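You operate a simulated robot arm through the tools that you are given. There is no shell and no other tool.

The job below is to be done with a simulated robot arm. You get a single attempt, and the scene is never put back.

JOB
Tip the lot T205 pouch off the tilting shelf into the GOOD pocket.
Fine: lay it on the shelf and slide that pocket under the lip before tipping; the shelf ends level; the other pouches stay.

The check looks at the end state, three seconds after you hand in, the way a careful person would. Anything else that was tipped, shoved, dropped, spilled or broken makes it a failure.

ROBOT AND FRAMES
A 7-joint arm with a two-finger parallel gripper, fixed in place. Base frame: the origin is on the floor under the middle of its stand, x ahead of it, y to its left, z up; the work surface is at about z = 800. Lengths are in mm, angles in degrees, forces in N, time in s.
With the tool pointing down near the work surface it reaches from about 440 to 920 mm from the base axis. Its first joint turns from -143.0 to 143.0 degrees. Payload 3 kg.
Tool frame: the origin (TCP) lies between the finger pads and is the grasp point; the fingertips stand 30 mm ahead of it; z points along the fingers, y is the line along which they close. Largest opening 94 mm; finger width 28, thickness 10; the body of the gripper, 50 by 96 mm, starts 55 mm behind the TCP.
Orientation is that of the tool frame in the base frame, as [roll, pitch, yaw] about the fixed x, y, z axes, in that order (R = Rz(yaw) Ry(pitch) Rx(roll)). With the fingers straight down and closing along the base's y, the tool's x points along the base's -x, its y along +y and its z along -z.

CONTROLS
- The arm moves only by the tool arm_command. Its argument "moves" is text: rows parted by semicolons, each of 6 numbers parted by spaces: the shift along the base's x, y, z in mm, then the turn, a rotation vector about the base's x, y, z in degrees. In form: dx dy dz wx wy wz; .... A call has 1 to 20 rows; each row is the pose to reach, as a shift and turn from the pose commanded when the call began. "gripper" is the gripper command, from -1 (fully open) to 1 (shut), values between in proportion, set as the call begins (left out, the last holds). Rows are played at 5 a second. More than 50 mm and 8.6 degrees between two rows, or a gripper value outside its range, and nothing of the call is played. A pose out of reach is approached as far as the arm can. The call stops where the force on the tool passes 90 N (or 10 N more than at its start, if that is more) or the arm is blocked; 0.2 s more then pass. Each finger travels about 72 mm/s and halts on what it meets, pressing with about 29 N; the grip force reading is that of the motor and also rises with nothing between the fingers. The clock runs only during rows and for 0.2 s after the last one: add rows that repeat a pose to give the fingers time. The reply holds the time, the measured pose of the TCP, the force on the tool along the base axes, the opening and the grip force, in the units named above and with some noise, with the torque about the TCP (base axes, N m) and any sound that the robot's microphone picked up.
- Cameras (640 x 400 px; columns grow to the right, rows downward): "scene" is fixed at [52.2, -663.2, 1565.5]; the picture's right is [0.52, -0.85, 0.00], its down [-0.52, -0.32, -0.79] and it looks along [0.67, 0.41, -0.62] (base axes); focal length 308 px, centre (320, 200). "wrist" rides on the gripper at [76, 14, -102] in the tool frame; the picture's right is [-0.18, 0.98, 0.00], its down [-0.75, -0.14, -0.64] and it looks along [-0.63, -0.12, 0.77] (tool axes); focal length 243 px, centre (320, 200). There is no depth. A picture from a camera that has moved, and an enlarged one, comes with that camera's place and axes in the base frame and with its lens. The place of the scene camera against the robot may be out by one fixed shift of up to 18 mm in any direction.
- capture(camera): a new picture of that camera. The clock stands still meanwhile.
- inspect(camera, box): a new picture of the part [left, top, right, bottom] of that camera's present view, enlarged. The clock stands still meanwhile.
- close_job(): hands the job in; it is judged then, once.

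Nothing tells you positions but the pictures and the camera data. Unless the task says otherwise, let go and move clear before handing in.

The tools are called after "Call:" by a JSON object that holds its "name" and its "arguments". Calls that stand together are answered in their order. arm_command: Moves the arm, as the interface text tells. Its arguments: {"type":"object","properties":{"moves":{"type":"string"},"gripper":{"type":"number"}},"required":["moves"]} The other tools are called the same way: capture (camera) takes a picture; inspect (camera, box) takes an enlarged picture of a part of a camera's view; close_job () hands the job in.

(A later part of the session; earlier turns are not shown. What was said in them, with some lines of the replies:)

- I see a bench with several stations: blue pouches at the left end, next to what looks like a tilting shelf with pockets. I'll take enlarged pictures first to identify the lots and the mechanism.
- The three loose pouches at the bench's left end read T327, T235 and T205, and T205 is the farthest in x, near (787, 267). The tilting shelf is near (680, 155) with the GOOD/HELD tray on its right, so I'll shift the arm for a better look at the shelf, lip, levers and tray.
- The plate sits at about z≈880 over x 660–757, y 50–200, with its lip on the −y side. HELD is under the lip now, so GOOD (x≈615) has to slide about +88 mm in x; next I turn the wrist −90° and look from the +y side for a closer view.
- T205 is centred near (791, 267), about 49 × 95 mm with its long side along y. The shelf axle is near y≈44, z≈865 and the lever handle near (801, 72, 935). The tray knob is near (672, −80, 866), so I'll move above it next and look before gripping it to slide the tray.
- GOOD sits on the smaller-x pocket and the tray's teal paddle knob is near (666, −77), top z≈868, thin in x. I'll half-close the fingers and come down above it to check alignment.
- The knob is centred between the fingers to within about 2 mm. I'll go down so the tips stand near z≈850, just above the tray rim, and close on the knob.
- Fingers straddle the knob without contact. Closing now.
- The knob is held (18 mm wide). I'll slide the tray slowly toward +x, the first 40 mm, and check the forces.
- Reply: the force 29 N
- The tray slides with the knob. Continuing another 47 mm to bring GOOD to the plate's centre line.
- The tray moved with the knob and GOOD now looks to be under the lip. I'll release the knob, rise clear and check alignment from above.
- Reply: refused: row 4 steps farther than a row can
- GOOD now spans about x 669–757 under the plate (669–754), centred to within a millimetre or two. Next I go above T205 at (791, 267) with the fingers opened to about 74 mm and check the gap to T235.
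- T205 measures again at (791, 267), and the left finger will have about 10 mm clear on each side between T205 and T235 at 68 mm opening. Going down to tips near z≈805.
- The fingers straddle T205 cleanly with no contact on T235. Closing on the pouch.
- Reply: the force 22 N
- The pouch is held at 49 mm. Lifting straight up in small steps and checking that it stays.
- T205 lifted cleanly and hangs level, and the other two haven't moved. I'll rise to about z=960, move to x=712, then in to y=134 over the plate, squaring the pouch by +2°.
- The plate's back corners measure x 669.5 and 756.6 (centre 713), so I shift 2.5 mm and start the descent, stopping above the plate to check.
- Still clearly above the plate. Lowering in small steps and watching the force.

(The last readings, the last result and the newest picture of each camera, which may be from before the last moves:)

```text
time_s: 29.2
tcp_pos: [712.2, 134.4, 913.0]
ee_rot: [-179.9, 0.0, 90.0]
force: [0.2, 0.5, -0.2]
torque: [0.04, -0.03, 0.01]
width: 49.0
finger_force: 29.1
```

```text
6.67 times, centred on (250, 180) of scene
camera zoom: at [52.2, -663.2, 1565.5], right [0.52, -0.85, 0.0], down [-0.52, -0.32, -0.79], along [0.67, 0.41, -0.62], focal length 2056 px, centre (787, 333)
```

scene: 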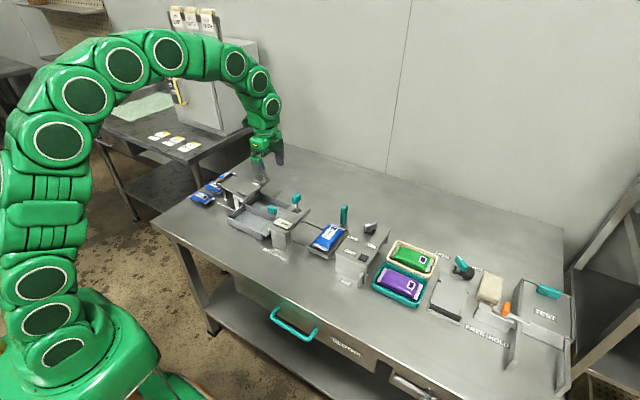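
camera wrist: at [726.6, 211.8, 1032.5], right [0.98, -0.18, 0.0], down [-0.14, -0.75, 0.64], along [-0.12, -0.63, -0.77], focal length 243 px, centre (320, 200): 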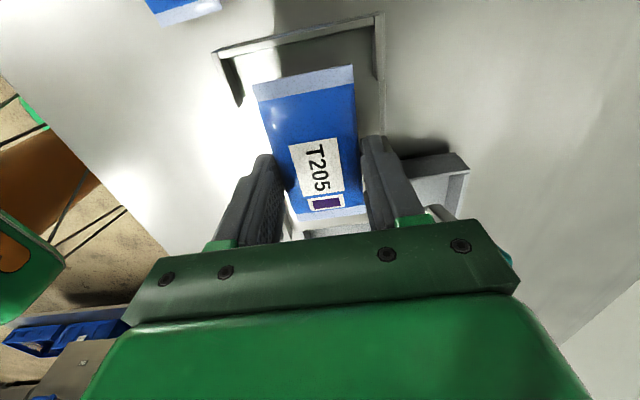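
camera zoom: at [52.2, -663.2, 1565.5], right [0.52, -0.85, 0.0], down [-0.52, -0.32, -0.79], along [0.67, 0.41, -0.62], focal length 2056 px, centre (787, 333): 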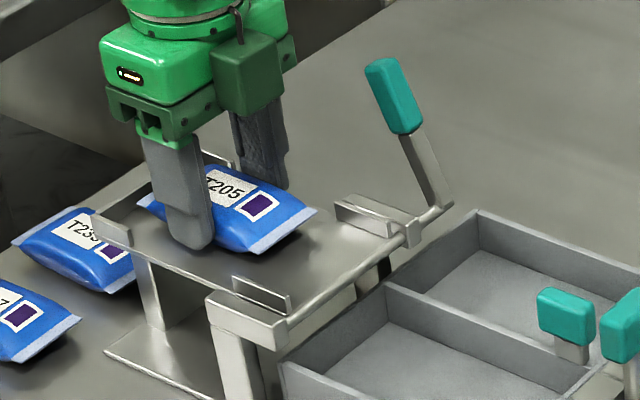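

Call:
{"name": "arm_command", "arguments": {"moves": "0 0 -1.5 0 0 0; 0 0 -3 0 0 0; 0 0 -3 0 0 0"}}

Call:
{"name": "arm_command", "arguments": {"moves": "0 0 -1.5 0 0 0; 0 0 -3 0 0 0; 0 0 -3 0 0 0"}}

Call:
{"name": "inspect", "arguments": {"camera": "scene", "box": [210, 150, 290, 210]}}

Call:
{"name": "capture", "arguments": {"camera": "wrist"}}

```text
time_s: 30.0
tcp_pos: [713.8, 134.9, 908.8]
ee_rot: [179.9, -0.1, 90.0]
force: [2.4, 4.2, 24.1]
torque: [0.11, -0.08, -0.02]
width: 49.1
finger_force: 29.0
```

```text
time_s: 30.8
tcp_pos: [712.9, 134.0, 906.4]
ee_rot: [-180.0, 0.0, 90.0]
force: [4.1, 0.6, 24.4]
torque: [-0.03, -0.12, 0.01]
width: 49.3
finger_force: 29.0
```

```text
6.67 times, centred on (250, 180) of scene
camera zoom: at [52.2, -663.2, 1565.5], right [0.52, -0.85, 0.0], down [-0.52, -0.32, -0.79], along [0.67, 0.41, -0.62], focal length 2056 px, centre (787, 333)
```

zoom: 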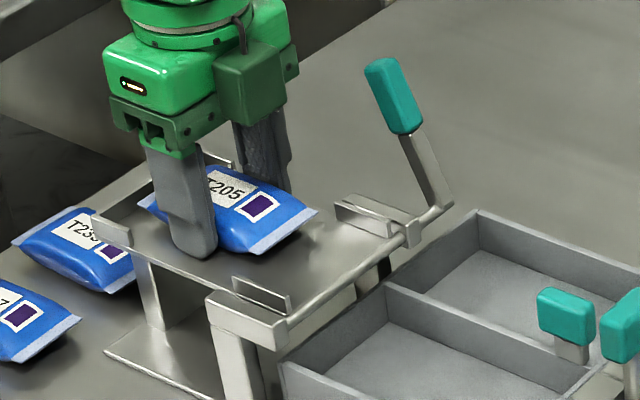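

```text
taken
camera wrist: at [727.9, 210.5, 1009.4], right [0.98, -0.18, 0.0], down [-0.14, -0.75, 0.64], along [-0.12, -0.63, -0.77], focal length 243 px, centre (320, 200)
```

wrist: 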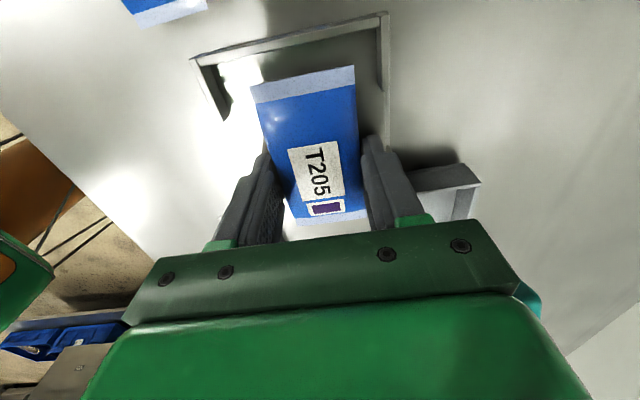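

The pouch is resting on the plate (about 24 N push, lever unmoved). Opening just enough to clear it, then lifting straight up.

Call:
{"name": "arm_command", "arguments": {"moves": "0 0 0 0 0 0; 0 0 0 0 0 0; 0 0 0 0 0 0; 0 0 0 0 0 0", "gripper": -0.35}}

Call:
{"name": "capture", "arguments": {"camera": "wrist"}}

Call:
{"name": "inspect", "arguments": {"camera": "scene", "box": [210, 150, 290, 210]}}

```text
time_s: 31.8
tcp_pos: [712.8, 133.3, 906.5]
ee_rot: [-180.0, 0.0, 90.1]
force: [6.2, -0.4, 10.6]
torque: [-0.15, 0.2, 0.1]
width: 59.8
finger_force: 0.1
```

```text
taken
camera wrist: at [728.0, 210.8, 1009.1], right [0.98, -0.18, 0.0], down [-0.14, -0.75, 0.64], along [-0.12, -0.63, -0.77], focal length 243 px, centre (320, 200)
```

wrist: 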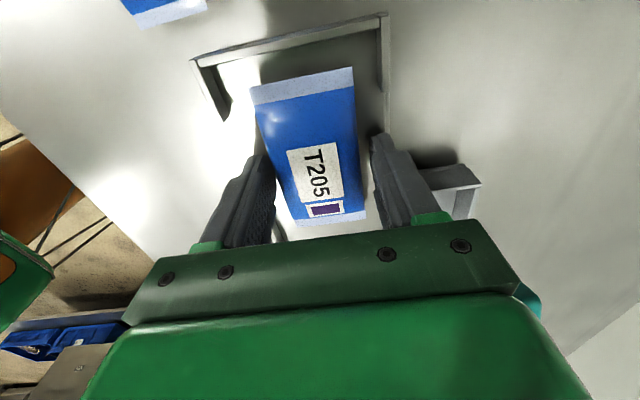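

```text
6.67 times, centred on (250, 180) of scene
camera zoom: at [52.2, -663.2, 1565.5], right [0.52, -0.85, 0.0], down [-0.52, -0.32, -0.79], along [0.67, 0.41, -0.62], focal length 2056 px, centre (787, 333)
```

zoom: 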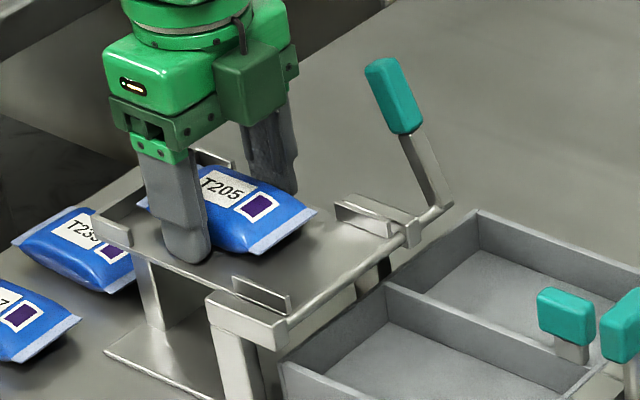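

The fingers are off the pouch; tips seem to be lightly touching the plate. Lifting straight up.

Call:
{"name": "arm_command", "arguments": {"moves": "0 0 3 0 0 0; 0 0 8 0 0 0; 0 0 20 0 0 0; 0 0 40 0 0 0; 0 0 60 0 0 0; 0 0 60 0 0 0"}}

Call:
{"name": "capture", "arguments": {"camera": "wrist"}}

Call:
{"name": "inspect", "arguments": {"camera": "scene", "box": [190, 140, 310, 230]}}

```text
time_s: 33.2
tcp_pos: [713.7, 133.4, 964.1]
ee_rot: [180.0, -0.1, 89.9]
force: [-0.2, -0.2, -0.9]
torque: [0.0, 0.01, 0.02]
width: 63.5
finger_force: 0.2
```

```text
taken
camera wrist: at [728.6, 210.6, 1067.5], right [0.98, -0.18, 0.0], down [-0.14, -0.75, 0.64], along [-0.12, -0.63, -0.77], focal length 243 px, centre (320, 200)
```

wrist: 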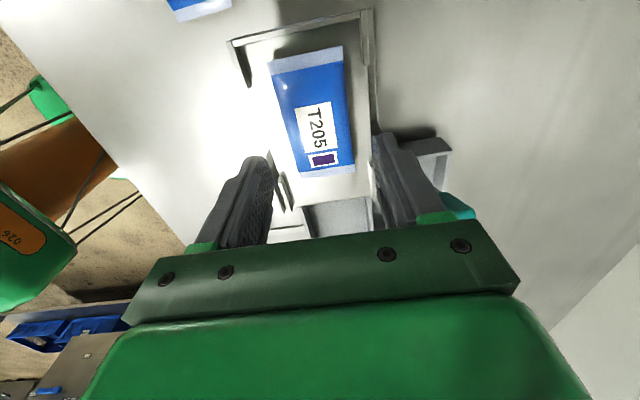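

```text
4.44 times, centred on (250, 185) of scene
camera zoom: at [52.2, -663.2, 1565.5], right [0.52, -0.85, 0.0], down [-0.52, -0.32, -0.79], along [0.67, 0.41, -0.62], focal length 1371 px, centre (631, 267)
```

zoom: 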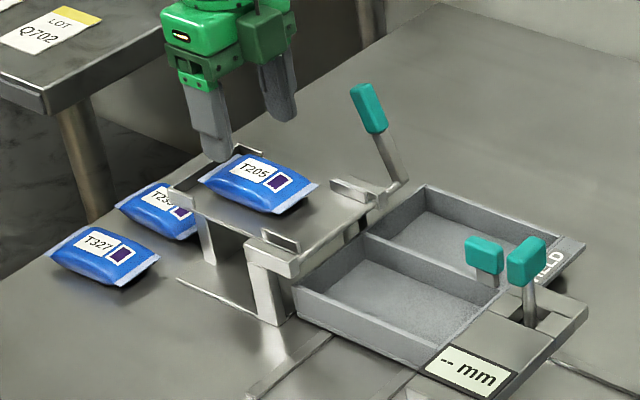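

T205 lies square on the plate and the shelf is still level. Next I go up and over to the lever, stopping above its handle near (801, 72) to measure it closely.

Call:
{"name": "arm_command", "arguments": {"moves": "0 0 35 0 0 0; 0 0 75 0 0 0; 20 -8 90 0 0 0; 45 -25 95 0 0 0; 70 -45 95 0 0 0; 87 -61 95 0 0 0; 87 -61 95 0 0 0", "gripper": -0.3}}

Call:
{"name": "capture", "arguments": {"camera": "wrist"}}

Call:
{"name": "inspect", "arguments": {"camera": "wrist", "box": [220, 50, 420, 220]}}

Call:
{"name": "inspect", "arguments": {"camera": "scene", "box": [220, 120, 320, 200]}}

```text
time_s: 34.8
tcp_pos: [798.7, 74.4, 1058.9]
ee_rot: [-179.9, 0.1, 90.0]
force: [0.6, 0.2, -0.4]
torque: [-0.01, 0.03, 0.02]
width: 61.5
finger_force: 0.0
```

```text
taken
camera wrist: at [814.5, 150.8, 1162.5], right [0.98, -0.18, 0.0], down [-0.14, -0.75, 0.64], along [-0.12, -0.63, -0.77], focal length 243 px, centre (320, 200)
```

wrist: 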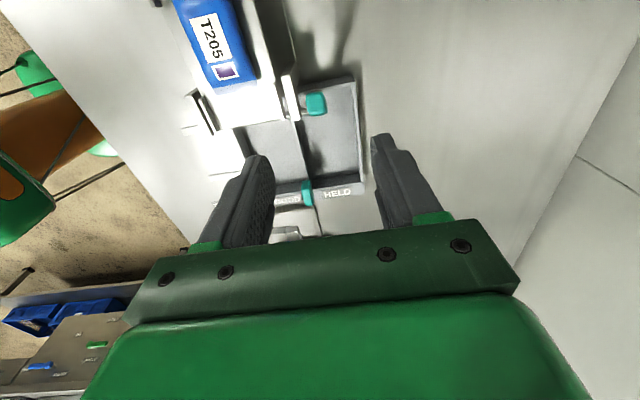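

```text
2.35 times, centred on (320, 135) of wrist
camera zoom: at [814.5, 150.8, 1162.5], right [0.98, -0.18, 0.0], down [-0.14, -0.75, 0.64], along [-0.12, -0.63, -0.77], focal length 571 px, centre (320, 353)
```

zoom: 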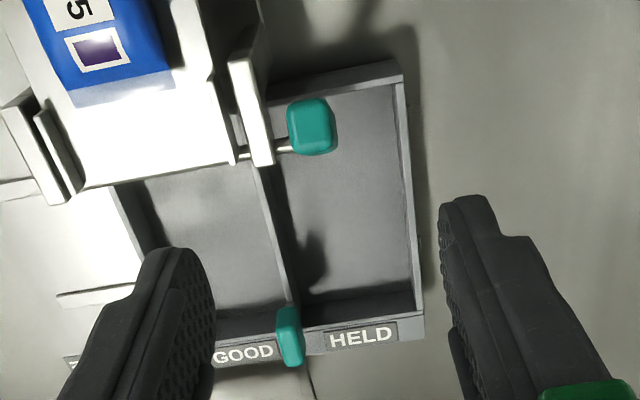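

```text
5.00 times, centred on (270, 160) of scene
camera zoom: at [52.2, -663.2, 1565.5], right [0.52, -0.85, 0.0], down [-0.52, -0.32, -0.79], along [0.67, 0.41, -0.62], focal length 1542 px, centre (570, 400)
```

zoom: 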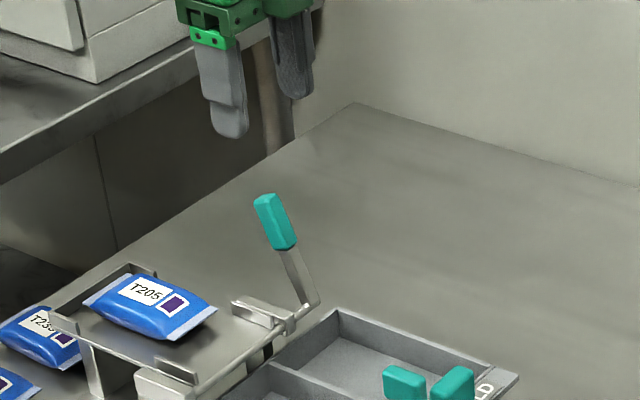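

The lever handle is about 15 mm square, leaning about 20° toward +y with its end near (799, 85, 955). I'll narrow the opening to about 40 mm and descend around it.

Call:
{"name": "arm_command", "arguments": {"moves": "0 0 -25 0 0 0; 0.5 0 -50 0 0 0; 0.5 0 -70 0 0 0; 0.5 0 -85 0 0 0; 0.5 0 -85 0 0 0", "gripper": 0.12}}

Call:
{"name": "capture", "arguments": {"camera": "wrist"}}

Call:
{"name": "inspect", "arguments": {"camera": "wrist", "box": [220, 50, 420, 220]}}

Call:
{"name": "inspect", "arguments": {"camera": "scene", "box": [220, 120, 320, 200]}}

```text
time_s: 36.0
tcp_pos: [800.6, 75.0, 975.0]
ee_rot: [-180.0, 0.0, 90.1]
force: [0.7, -0.7, -0.5]
torque: [0.01, -0.01, -0.02]
width: 41.4
finger_force: 0.1
```

```text
taken
camera wrist: at [815.2, 151.6, 1078.0], right [0.98, -0.18, 0.0], down [-0.14, -0.75, 0.64], along [-0.12, -0.63, -0.77], focal length 243 px, centre (320, 200)
```

wrist: 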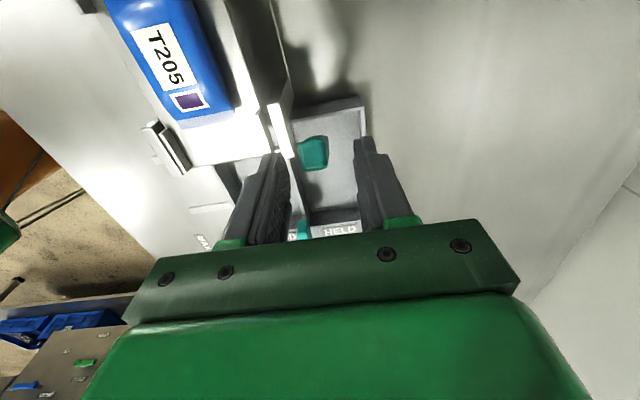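

```text
2.35 times, centred on (320, 135) of wrist
camera zoom: at [815.2, 151.6, 1078.0], right [0.98, -0.18, 0.0], down [-0.14, -0.75, 0.64], along [-0.12, -0.63, -0.77], focal length 571 px, centre (320, 353)
```

zoom: 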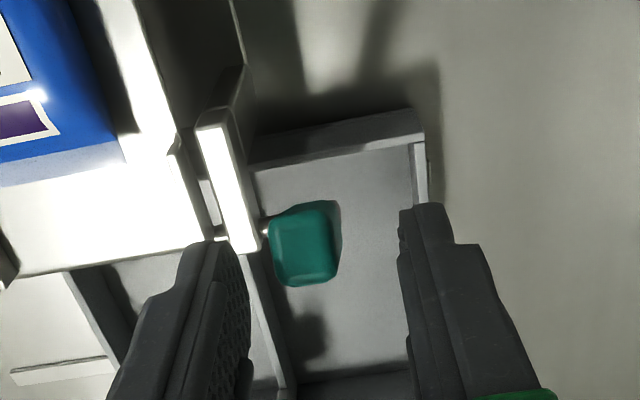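

```text
5.00 times, centred on (270, 160) of scene
camera zoom: at [52.2, -663.2, 1565.5], right [0.52, -0.85, 0.0], down [-0.52, -0.32, -0.79], along [0.67, 0.41, -0.62], focal length 1542 px, centre (570, 400)
```

zoom: 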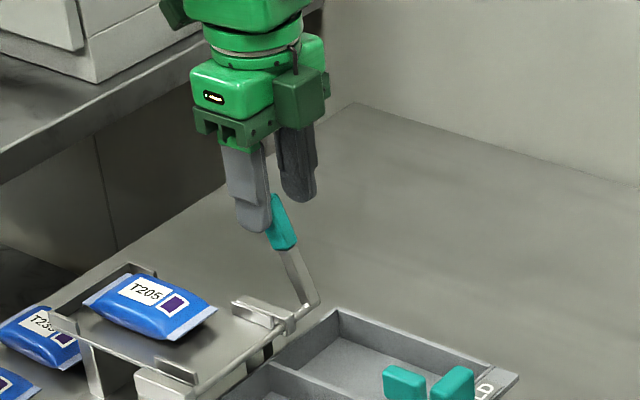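

The handle end is at about (800, 88, 964), so its middle is near (800, 80, 945). I'll lower onto that and close across it.

Call:
{"name": "arm_command", "arguments": {"moves": "0 2 -8 0 0 0; -0.5 4 -18 0 0 0; -0.5 5 -30 0 0 0; -0.5 5 -30 0 0 0"}}

Call:
{"name": "inspect", "arguments": {"camera": "wrist", "box": [220, 50, 420, 220]}}

Call:
{"name": "inspect", "arguments": {"camera": "scene", "box": [220, 120, 320, 200]}}

```text
time_s: 37.0
tcp_pos: [799.9, 78.6, 945.4]
ee_rot: [-180.0, 0.1, 90.0]
force: [-0.1, 0.6, -0.8]
torque: [0.01, 0.0, 0.0]
width: 41.5
finger_force: 0.1
```

```text
2.35 times, centred on (320, 135) of wrist
camera zoom: at [814.5, 155.6, 1049.0], right [0.98, -0.18, 0.0], down [-0.14, -0.75, 0.64], along [-0.12, -0.63, -0.77], focal length 571 px, centre (320, 353)
```

zoom: 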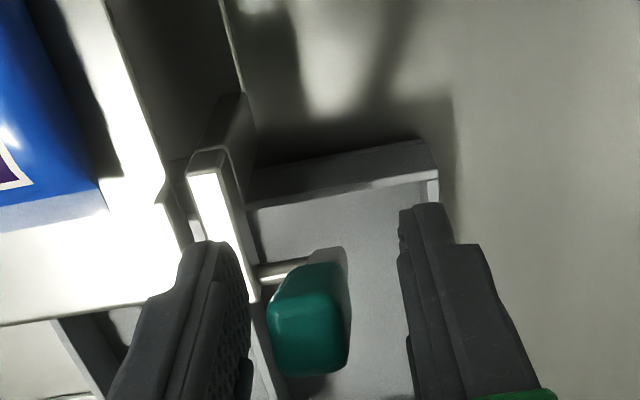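

```text
5.00 times, centred on (270, 160) of scene
camera zoom: at [52.2, -663.2, 1565.5], right [0.52, -0.85, 0.0], down [-0.52, -0.32, -0.79], along [0.67, 0.41, -0.62], focal length 1542 px, centre (570, 400)
```

zoom: 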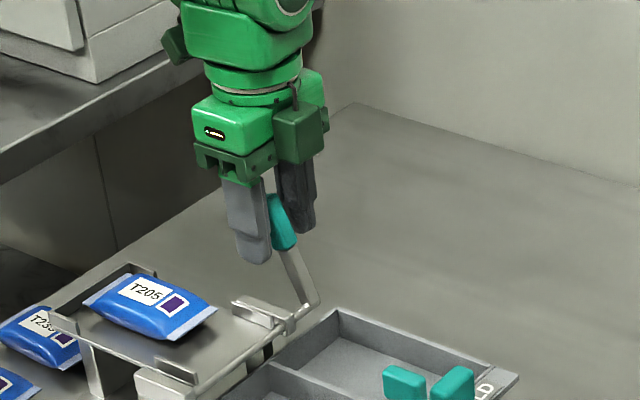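

The handle sits between the pads. I'll shift 2 mm to centre and close on it.

Call:
{"name": "arm_command", "arguments": {"moves": "-2 0 0 0 0 0; -2 0 0 0 0 0; -2 0 0 0 0 0; -2 0 0 0 0 0; -2 0 0 0 0 0", "gripper": 1}}

Call:
{"name": "inspect", "arguments": {"camera": "wrist", "box": [220, 50, 420, 220]}}

Call:
{"name": "inspect", "arguments": {"camera": "scene", "box": [220, 120, 320, 200]}}

```text
time_s: 38.2
tcp_pos: [796.9, 78.1, 945.7]
ee_rot: [-179.8, -0.1, 90.0]
force: [0.1, 3.3, -0.9]
torque: [0.23, -0.06, 0.01]
width: 20.0
finger_force: 45.1
```

```text
2.35 times, centred on (320, 135) of wrist
camera zoom: at [812.8, 155.3, 1049.0], right [0.98, -0.18, 0.0], down [-0.14, -0.75, 0.64], along [-0.12, -0.63, -0.77], focal length 571 px, centre (320, 353)
```

zoom: 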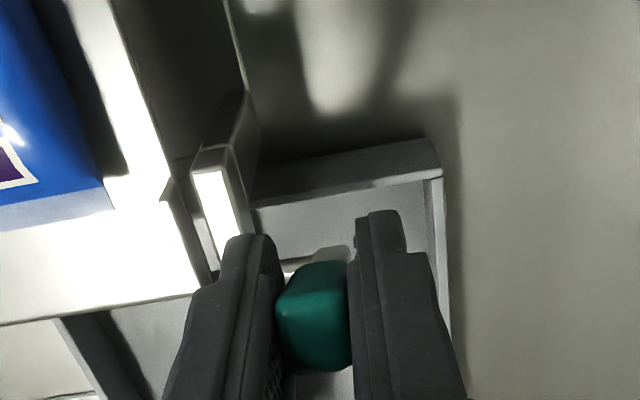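

```text
5.00 times, centred on (270, 160) of scene
camera zoom: at [52.2, -663.2, 1565.5], right [0.52, -0.85, 0.0], down [-0.52, -0.32, -0.79], along [0.67, 0.41, -0.62], focal length 1542 px, centre (570, 400)
```

zoom: 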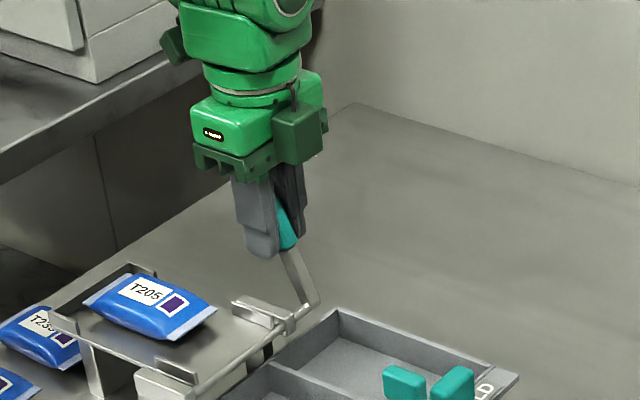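

The handle is held firmly (20 mm wide). I'll swing it along an arc about the axle (y≈50, z≈874), turning the tool with it, the first 15° only, and check forces and the plate.

Call:
{"name": "arm_command", "arguments": {"moves": "0 -5.1 1.8 4 0 0; 0 -10.3 3.2 8 0 0; 0 -15.5 4.3 12 0 0; 0 -19.5 4.8 15 0 0; 0 -19.5 4.8 15 0 0"}}

Call:
{"name": "inspect", "arguments": {"camera": "scene", "box": [190, 120, 310, 220]}}

```text
time_s: 39.4
tcp_pos: [797.5, 58.5, 951.3]
ee_rot: [-179.9, -15.0, 90.0]
force: [-13.5, -8.4, -26.6]
torque: [-0.55, -0.16, 0.11]
width: 20.0
finger_force: 44.7
```

```text
4.00 times, centred on (250, 170) of scene
camera zoom: at [52.2, -663.2, 1565.5], right [0.52, -0.85, 0.0], down [-0.52, -0.32, -0.79], along [0.67, 0.41, -0.62], focal length 1234 px, centre (600, 320)
```

zoom: 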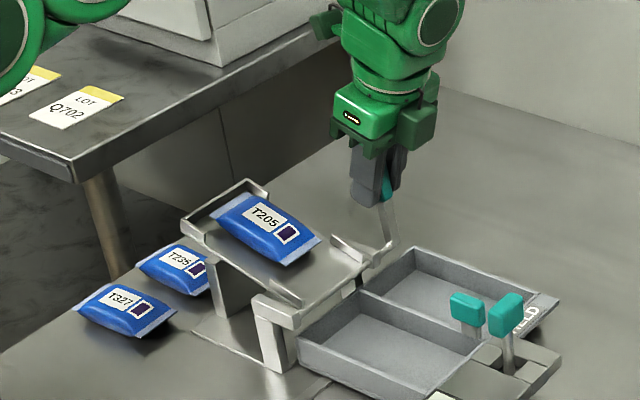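

The plate has tilted about 15° and the pouch is still on it. Continuing to 30°, slightly lower to ease the downward pull.

Call:
{"name": "arm_command", "arguments": {"moves": "0 -5.3 0 4 0 0; 0 -10.7 -0.6 8 0 0; 0 -16 -1.2 12 0 0; 0 -20.1 -1.6 15 0 0; 0 -20.1 -1.6 15 0 0"}}

Call:
{"name": "inspect", "arguments": {"camera": "scene", "box": [190, 120, 310, 220]}}

```text
time_s: 40.6
tcp_pos: [798.2, 39.4, 951.0]
ee_rot: [179.9, -30.0, 90.2]
force: [-27.7, -10.5, 13.3]
torque: [-0.73, -0.19, 0.2]
width: 19.9
finger_force: 45.3
```

```text
4.00 times, centred on (250, 170) of scene
camera zoom: at [52.2, -663.2, 1565.5], right [0.52, -0.85, 0.0], down [-0.52, -0.32, -0.79], along [0.67, 0.41, -0.62], focal length 1234 px, centre (600, 320)
```

zoom: 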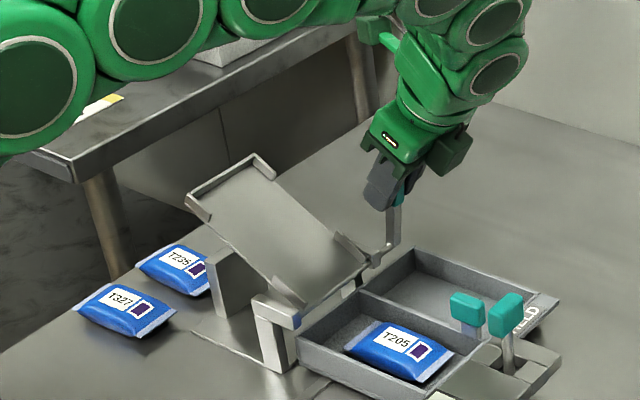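

T205 has slid off and dropped into the GOOD pocket. I'll look closely before bringing the shelf back level.

Call:
{"name": "inspect", "arguments": {"camera": "scene", "box": [240, 180, 310, 230]}}

Call:
{"name": "capture", "arguments": {"camera": "wrist"}}

```text
8.00 times, centred on (275, 205) of scene
camera zoom: at [52.2, -663.2, 1565.5], right [0.52, -0.85, 0.0], down [-0.52, -0.32, -0.79], along [0.67, 0.41, -0.62], focal length 2467 px, centre (680, 160)
```

zoom: 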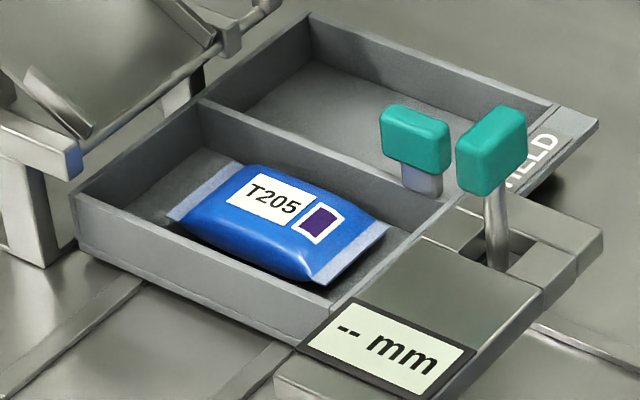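

```text
taken
camera wrist: at [812.6, 53.9, 1078.4], right [0.98, -0.16, -0.09], down [-0.14, -0.97, 0.18], along [-0.12, -0.16, -0.98], focal length 243 px, centre (320, 200)
```

wrist: 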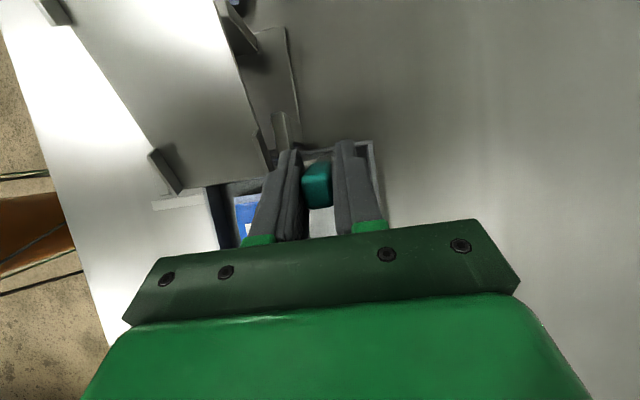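

T205 lies flat inside the GOOD pocket. Now I return the lever along the same arc to level, halfway first.

Call:
{"name": "arm_command", "arguments": {"moves": "0 4.1 0.4 -3 0 0; 0 9.4 1 -7 0 0; 0 14.8 1.6 -11 0 0; 0 20.1 1.6 -15 0 0; 0 24.1 1.1 -18 0 0; 0 24.1 1.1 -18 0 0"}}

Call:
{"name": "inspect", "arguments": {"camera": "scene", "box": [190, 120, 310, 220]}}

```text
time_s: 42.0
tcp_pos: [797.2, 63.1, 950.7]
ee_rot: [-180.0, -11.9, 90.0]
force: [1.1, 14.2, -8.7]
torque: [1.02, 0.03, 0.0]
width: 19.8
finger_force: 45.4
```

```text
4.00 times, centred on (250, 170) of scene
camera zoom: at [52.2, -663.2, 1565.5], right [0.52, -0.85, 0.0], down [-0.52, -0.32, -0.79], along [0.67, 0.41, -0.62], focal length 1234 px, centre (600, 320)
```

zoom: 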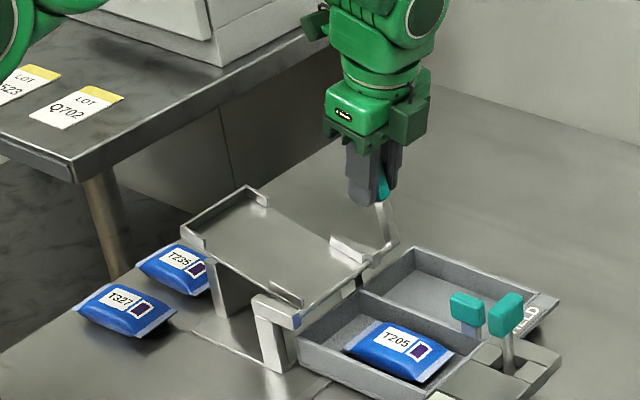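

Call:
{"name": "arm_command", "arguments": {"moves": "0 2.6 -0.5 -2 0 0; 0 5.2 -1.1 -4 0 0; 0 7.8 -1.8 -6 0 0; 0 10.4 -2.5 -8 0 0; 0 13 -3.4 -10 0 0; 0 15.5 -4.3 -12 0 0; 0 15.5 -4.3 -12 0 0"}}

Call:
{"name": "inspect", "arguments": {"camera": "scene", "box": [220, 120, 320, 200]}}

Call:
{"name": "inspect", "arguments": {"camera": "scene", "box": [200, 150, 280, 210]}}

```text
time_s: 43.6
tcp_pos: [797.7, 78.5, 946.8]
ee_rot: [179.9, -0.1, 89.9]
force: [26.3, 3.0, 2.6]
torque: [0.01, 0.14, -0.3]
width: 20.0
finger_force: 45.3
```

```text
5.00 times, centred on (270, 160) of scene
camera zoom: at [52.2, -663.2, 1565.5], right [0.52, -0.85, 0.0], down [-0.52, -0.32, -0.79], along [0.67, 0.41, -0.62], focal length 1542 px, centre (570, 400)
```

zoom: 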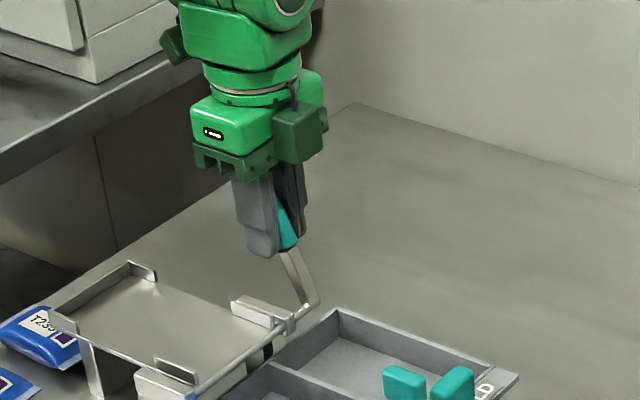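

```text
6.67 times, centred on (240, 180) of scene
camera zoom: at [52.2, -663.2, 1565.5], right [0.52, -0.85, 0.0], down [-0.52, -0.32, -0.79], along [0.67, 0.41, -0.62], focal length 2056 px, centre (853, 333)
```

zoom: 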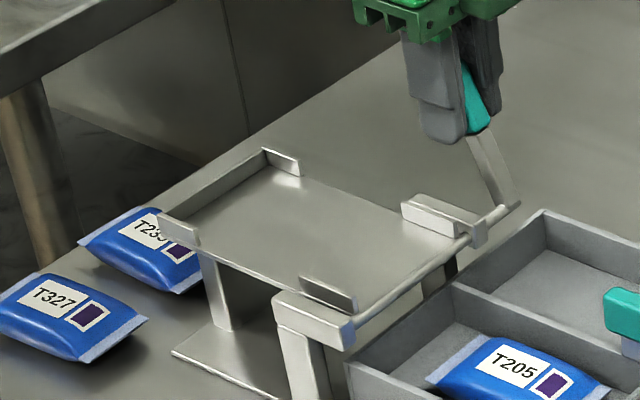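

The shelf is back where it started (lever and plate match the earlier picture, TCP at the same pose as when I gripped). Releasing the handle and lifting straight up.

Call:
{"name": "arm_command", "arguments": {"moves": "0 0 0 0 0 0; 0 0 0 0 0 0; 0 0 0 0 0 0; 0 0 0 0 0 0", "gripper": 0.05}}

Call:
{"name": "arm_command", "arguments": {"moves": "0 0 10 0 0 0; 0 0 25 0 0 0; 0 0 45 0 0 0; 0 0 70 0 0 0; 0 0 100 0 0 0; 0 0 130 0 0 0; 0 0 150 0 0 0; 0 0 150 0 0 0"}}

Call:
{"name": "inspect", "arguments": {"camera": "scene", "box": [180, 130, 320, 230]}}

Call:
{"name": "inspect", "arguments": {"camera": "scene", "box": [220, 120, 320, 200]}}

Call:
{"name": "capture", "arguments": {"camera": "scene"}}

Call:
{"name": "capture", "arguments": {"camera": "wrist"}}

```text
time_s: 44.6
tcp_pos: [797.6, 78.3, 945.7]
ee_rot: [180.0, 0.1, 90.1]
force: [-0.1, -0.2, 0.7]
torque: [0.01, -0.01, 0.0]
width: 44.8
finger_force: 0.0
```

```text
time_s: 46.4
tcp_pos: [799.1, 79.1, 1097.3]
ee_rot: [-180.0, 0.0, 90.1]
force: [0.8, -0.2, -0.6]
torque: [-0.01, 0.02, -0.02]
width: 45.1
finger_force: 0.2
```

```text
4.00 times, centred on (250, 180) of scene
camera zoom: at [52.2, -663.2, 1565.5], right [0.52, -0.85, 0.0], down [-0.52, -0.32, -0.79], along [0.67, 0.41, -0.62], focal length 1234 px, centre (600, 280)
```

zoom: 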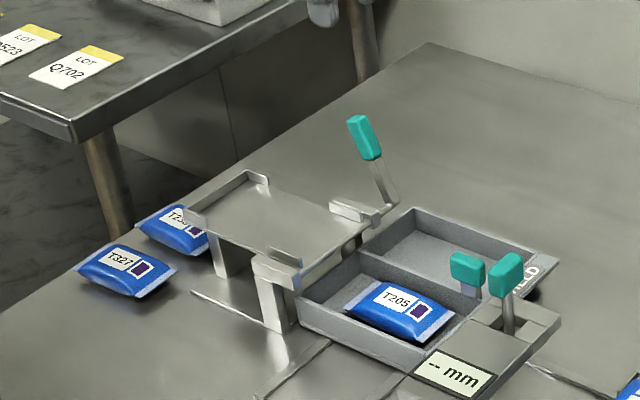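

```text
5.00 times, centred on (270, 160) of scene
camera zoom: at [52.2, -663.2, 1565.5], right [0.52, -0.85, 0.0], down [-0.52, -0.32, -0.79], along [0.67, 0.41, -0.62], focal length 1542 px, centre (570, 400)
```

zoom: 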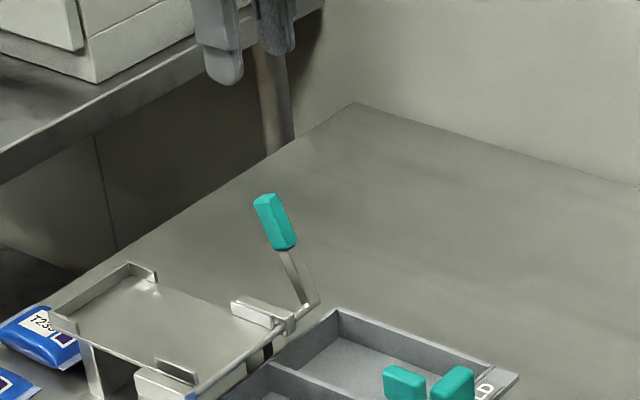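

```text
taken
```

scene: 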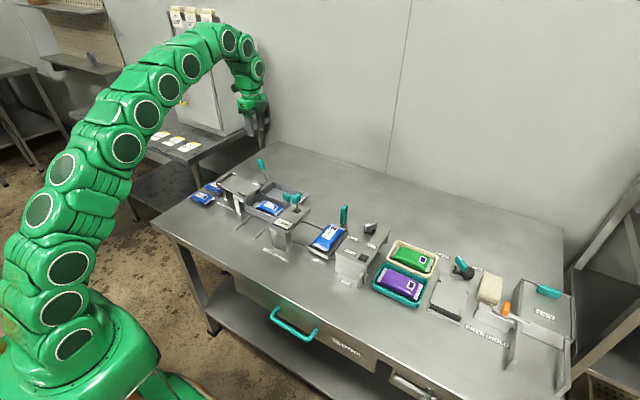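

```text
taken
camera wrist: at [813.1, 155.2, 1200.4], right [0.98, -0.18, 0.0], down [-0.14, -0.75, 0.64], along [-0.12, -0.63, -0.77], focal length 243 px, centre (320, 200)
```

wrist: 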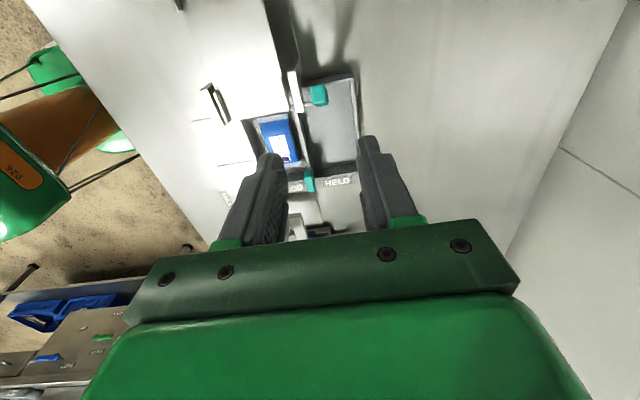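

T205 lies inside the GOOD pocket. The shelf and lever are back at their starting level position, the other pouches haven't moved, and the arm is clear above. Handing in.

Call:
{"name": "close_job", "arguments": {}}

```text
The job is handed in.
```

I tipped the T205 pouch off the shelf into the GOOD pocket, and it now lies flat inside it. The job is handed in, and I haven't seen the check's verdict.

- **Order:** I slid the tray about 87 mm so GOOD sat under the lip. Then I laid T205 on the shelf and tipped it. The pouch was already off the shelf when I stopped at about 30°.
- **Shelf:** I brought the lever back along the same arc. In the last picture the shelf and lever match where they started.
- **Other pouches:** T235, T327 and T253 look unmoved in the last pictures. I saw nothing knocked over or spilled.
- **Arm:** It let go of the handle and was well above the bench when I handed in.
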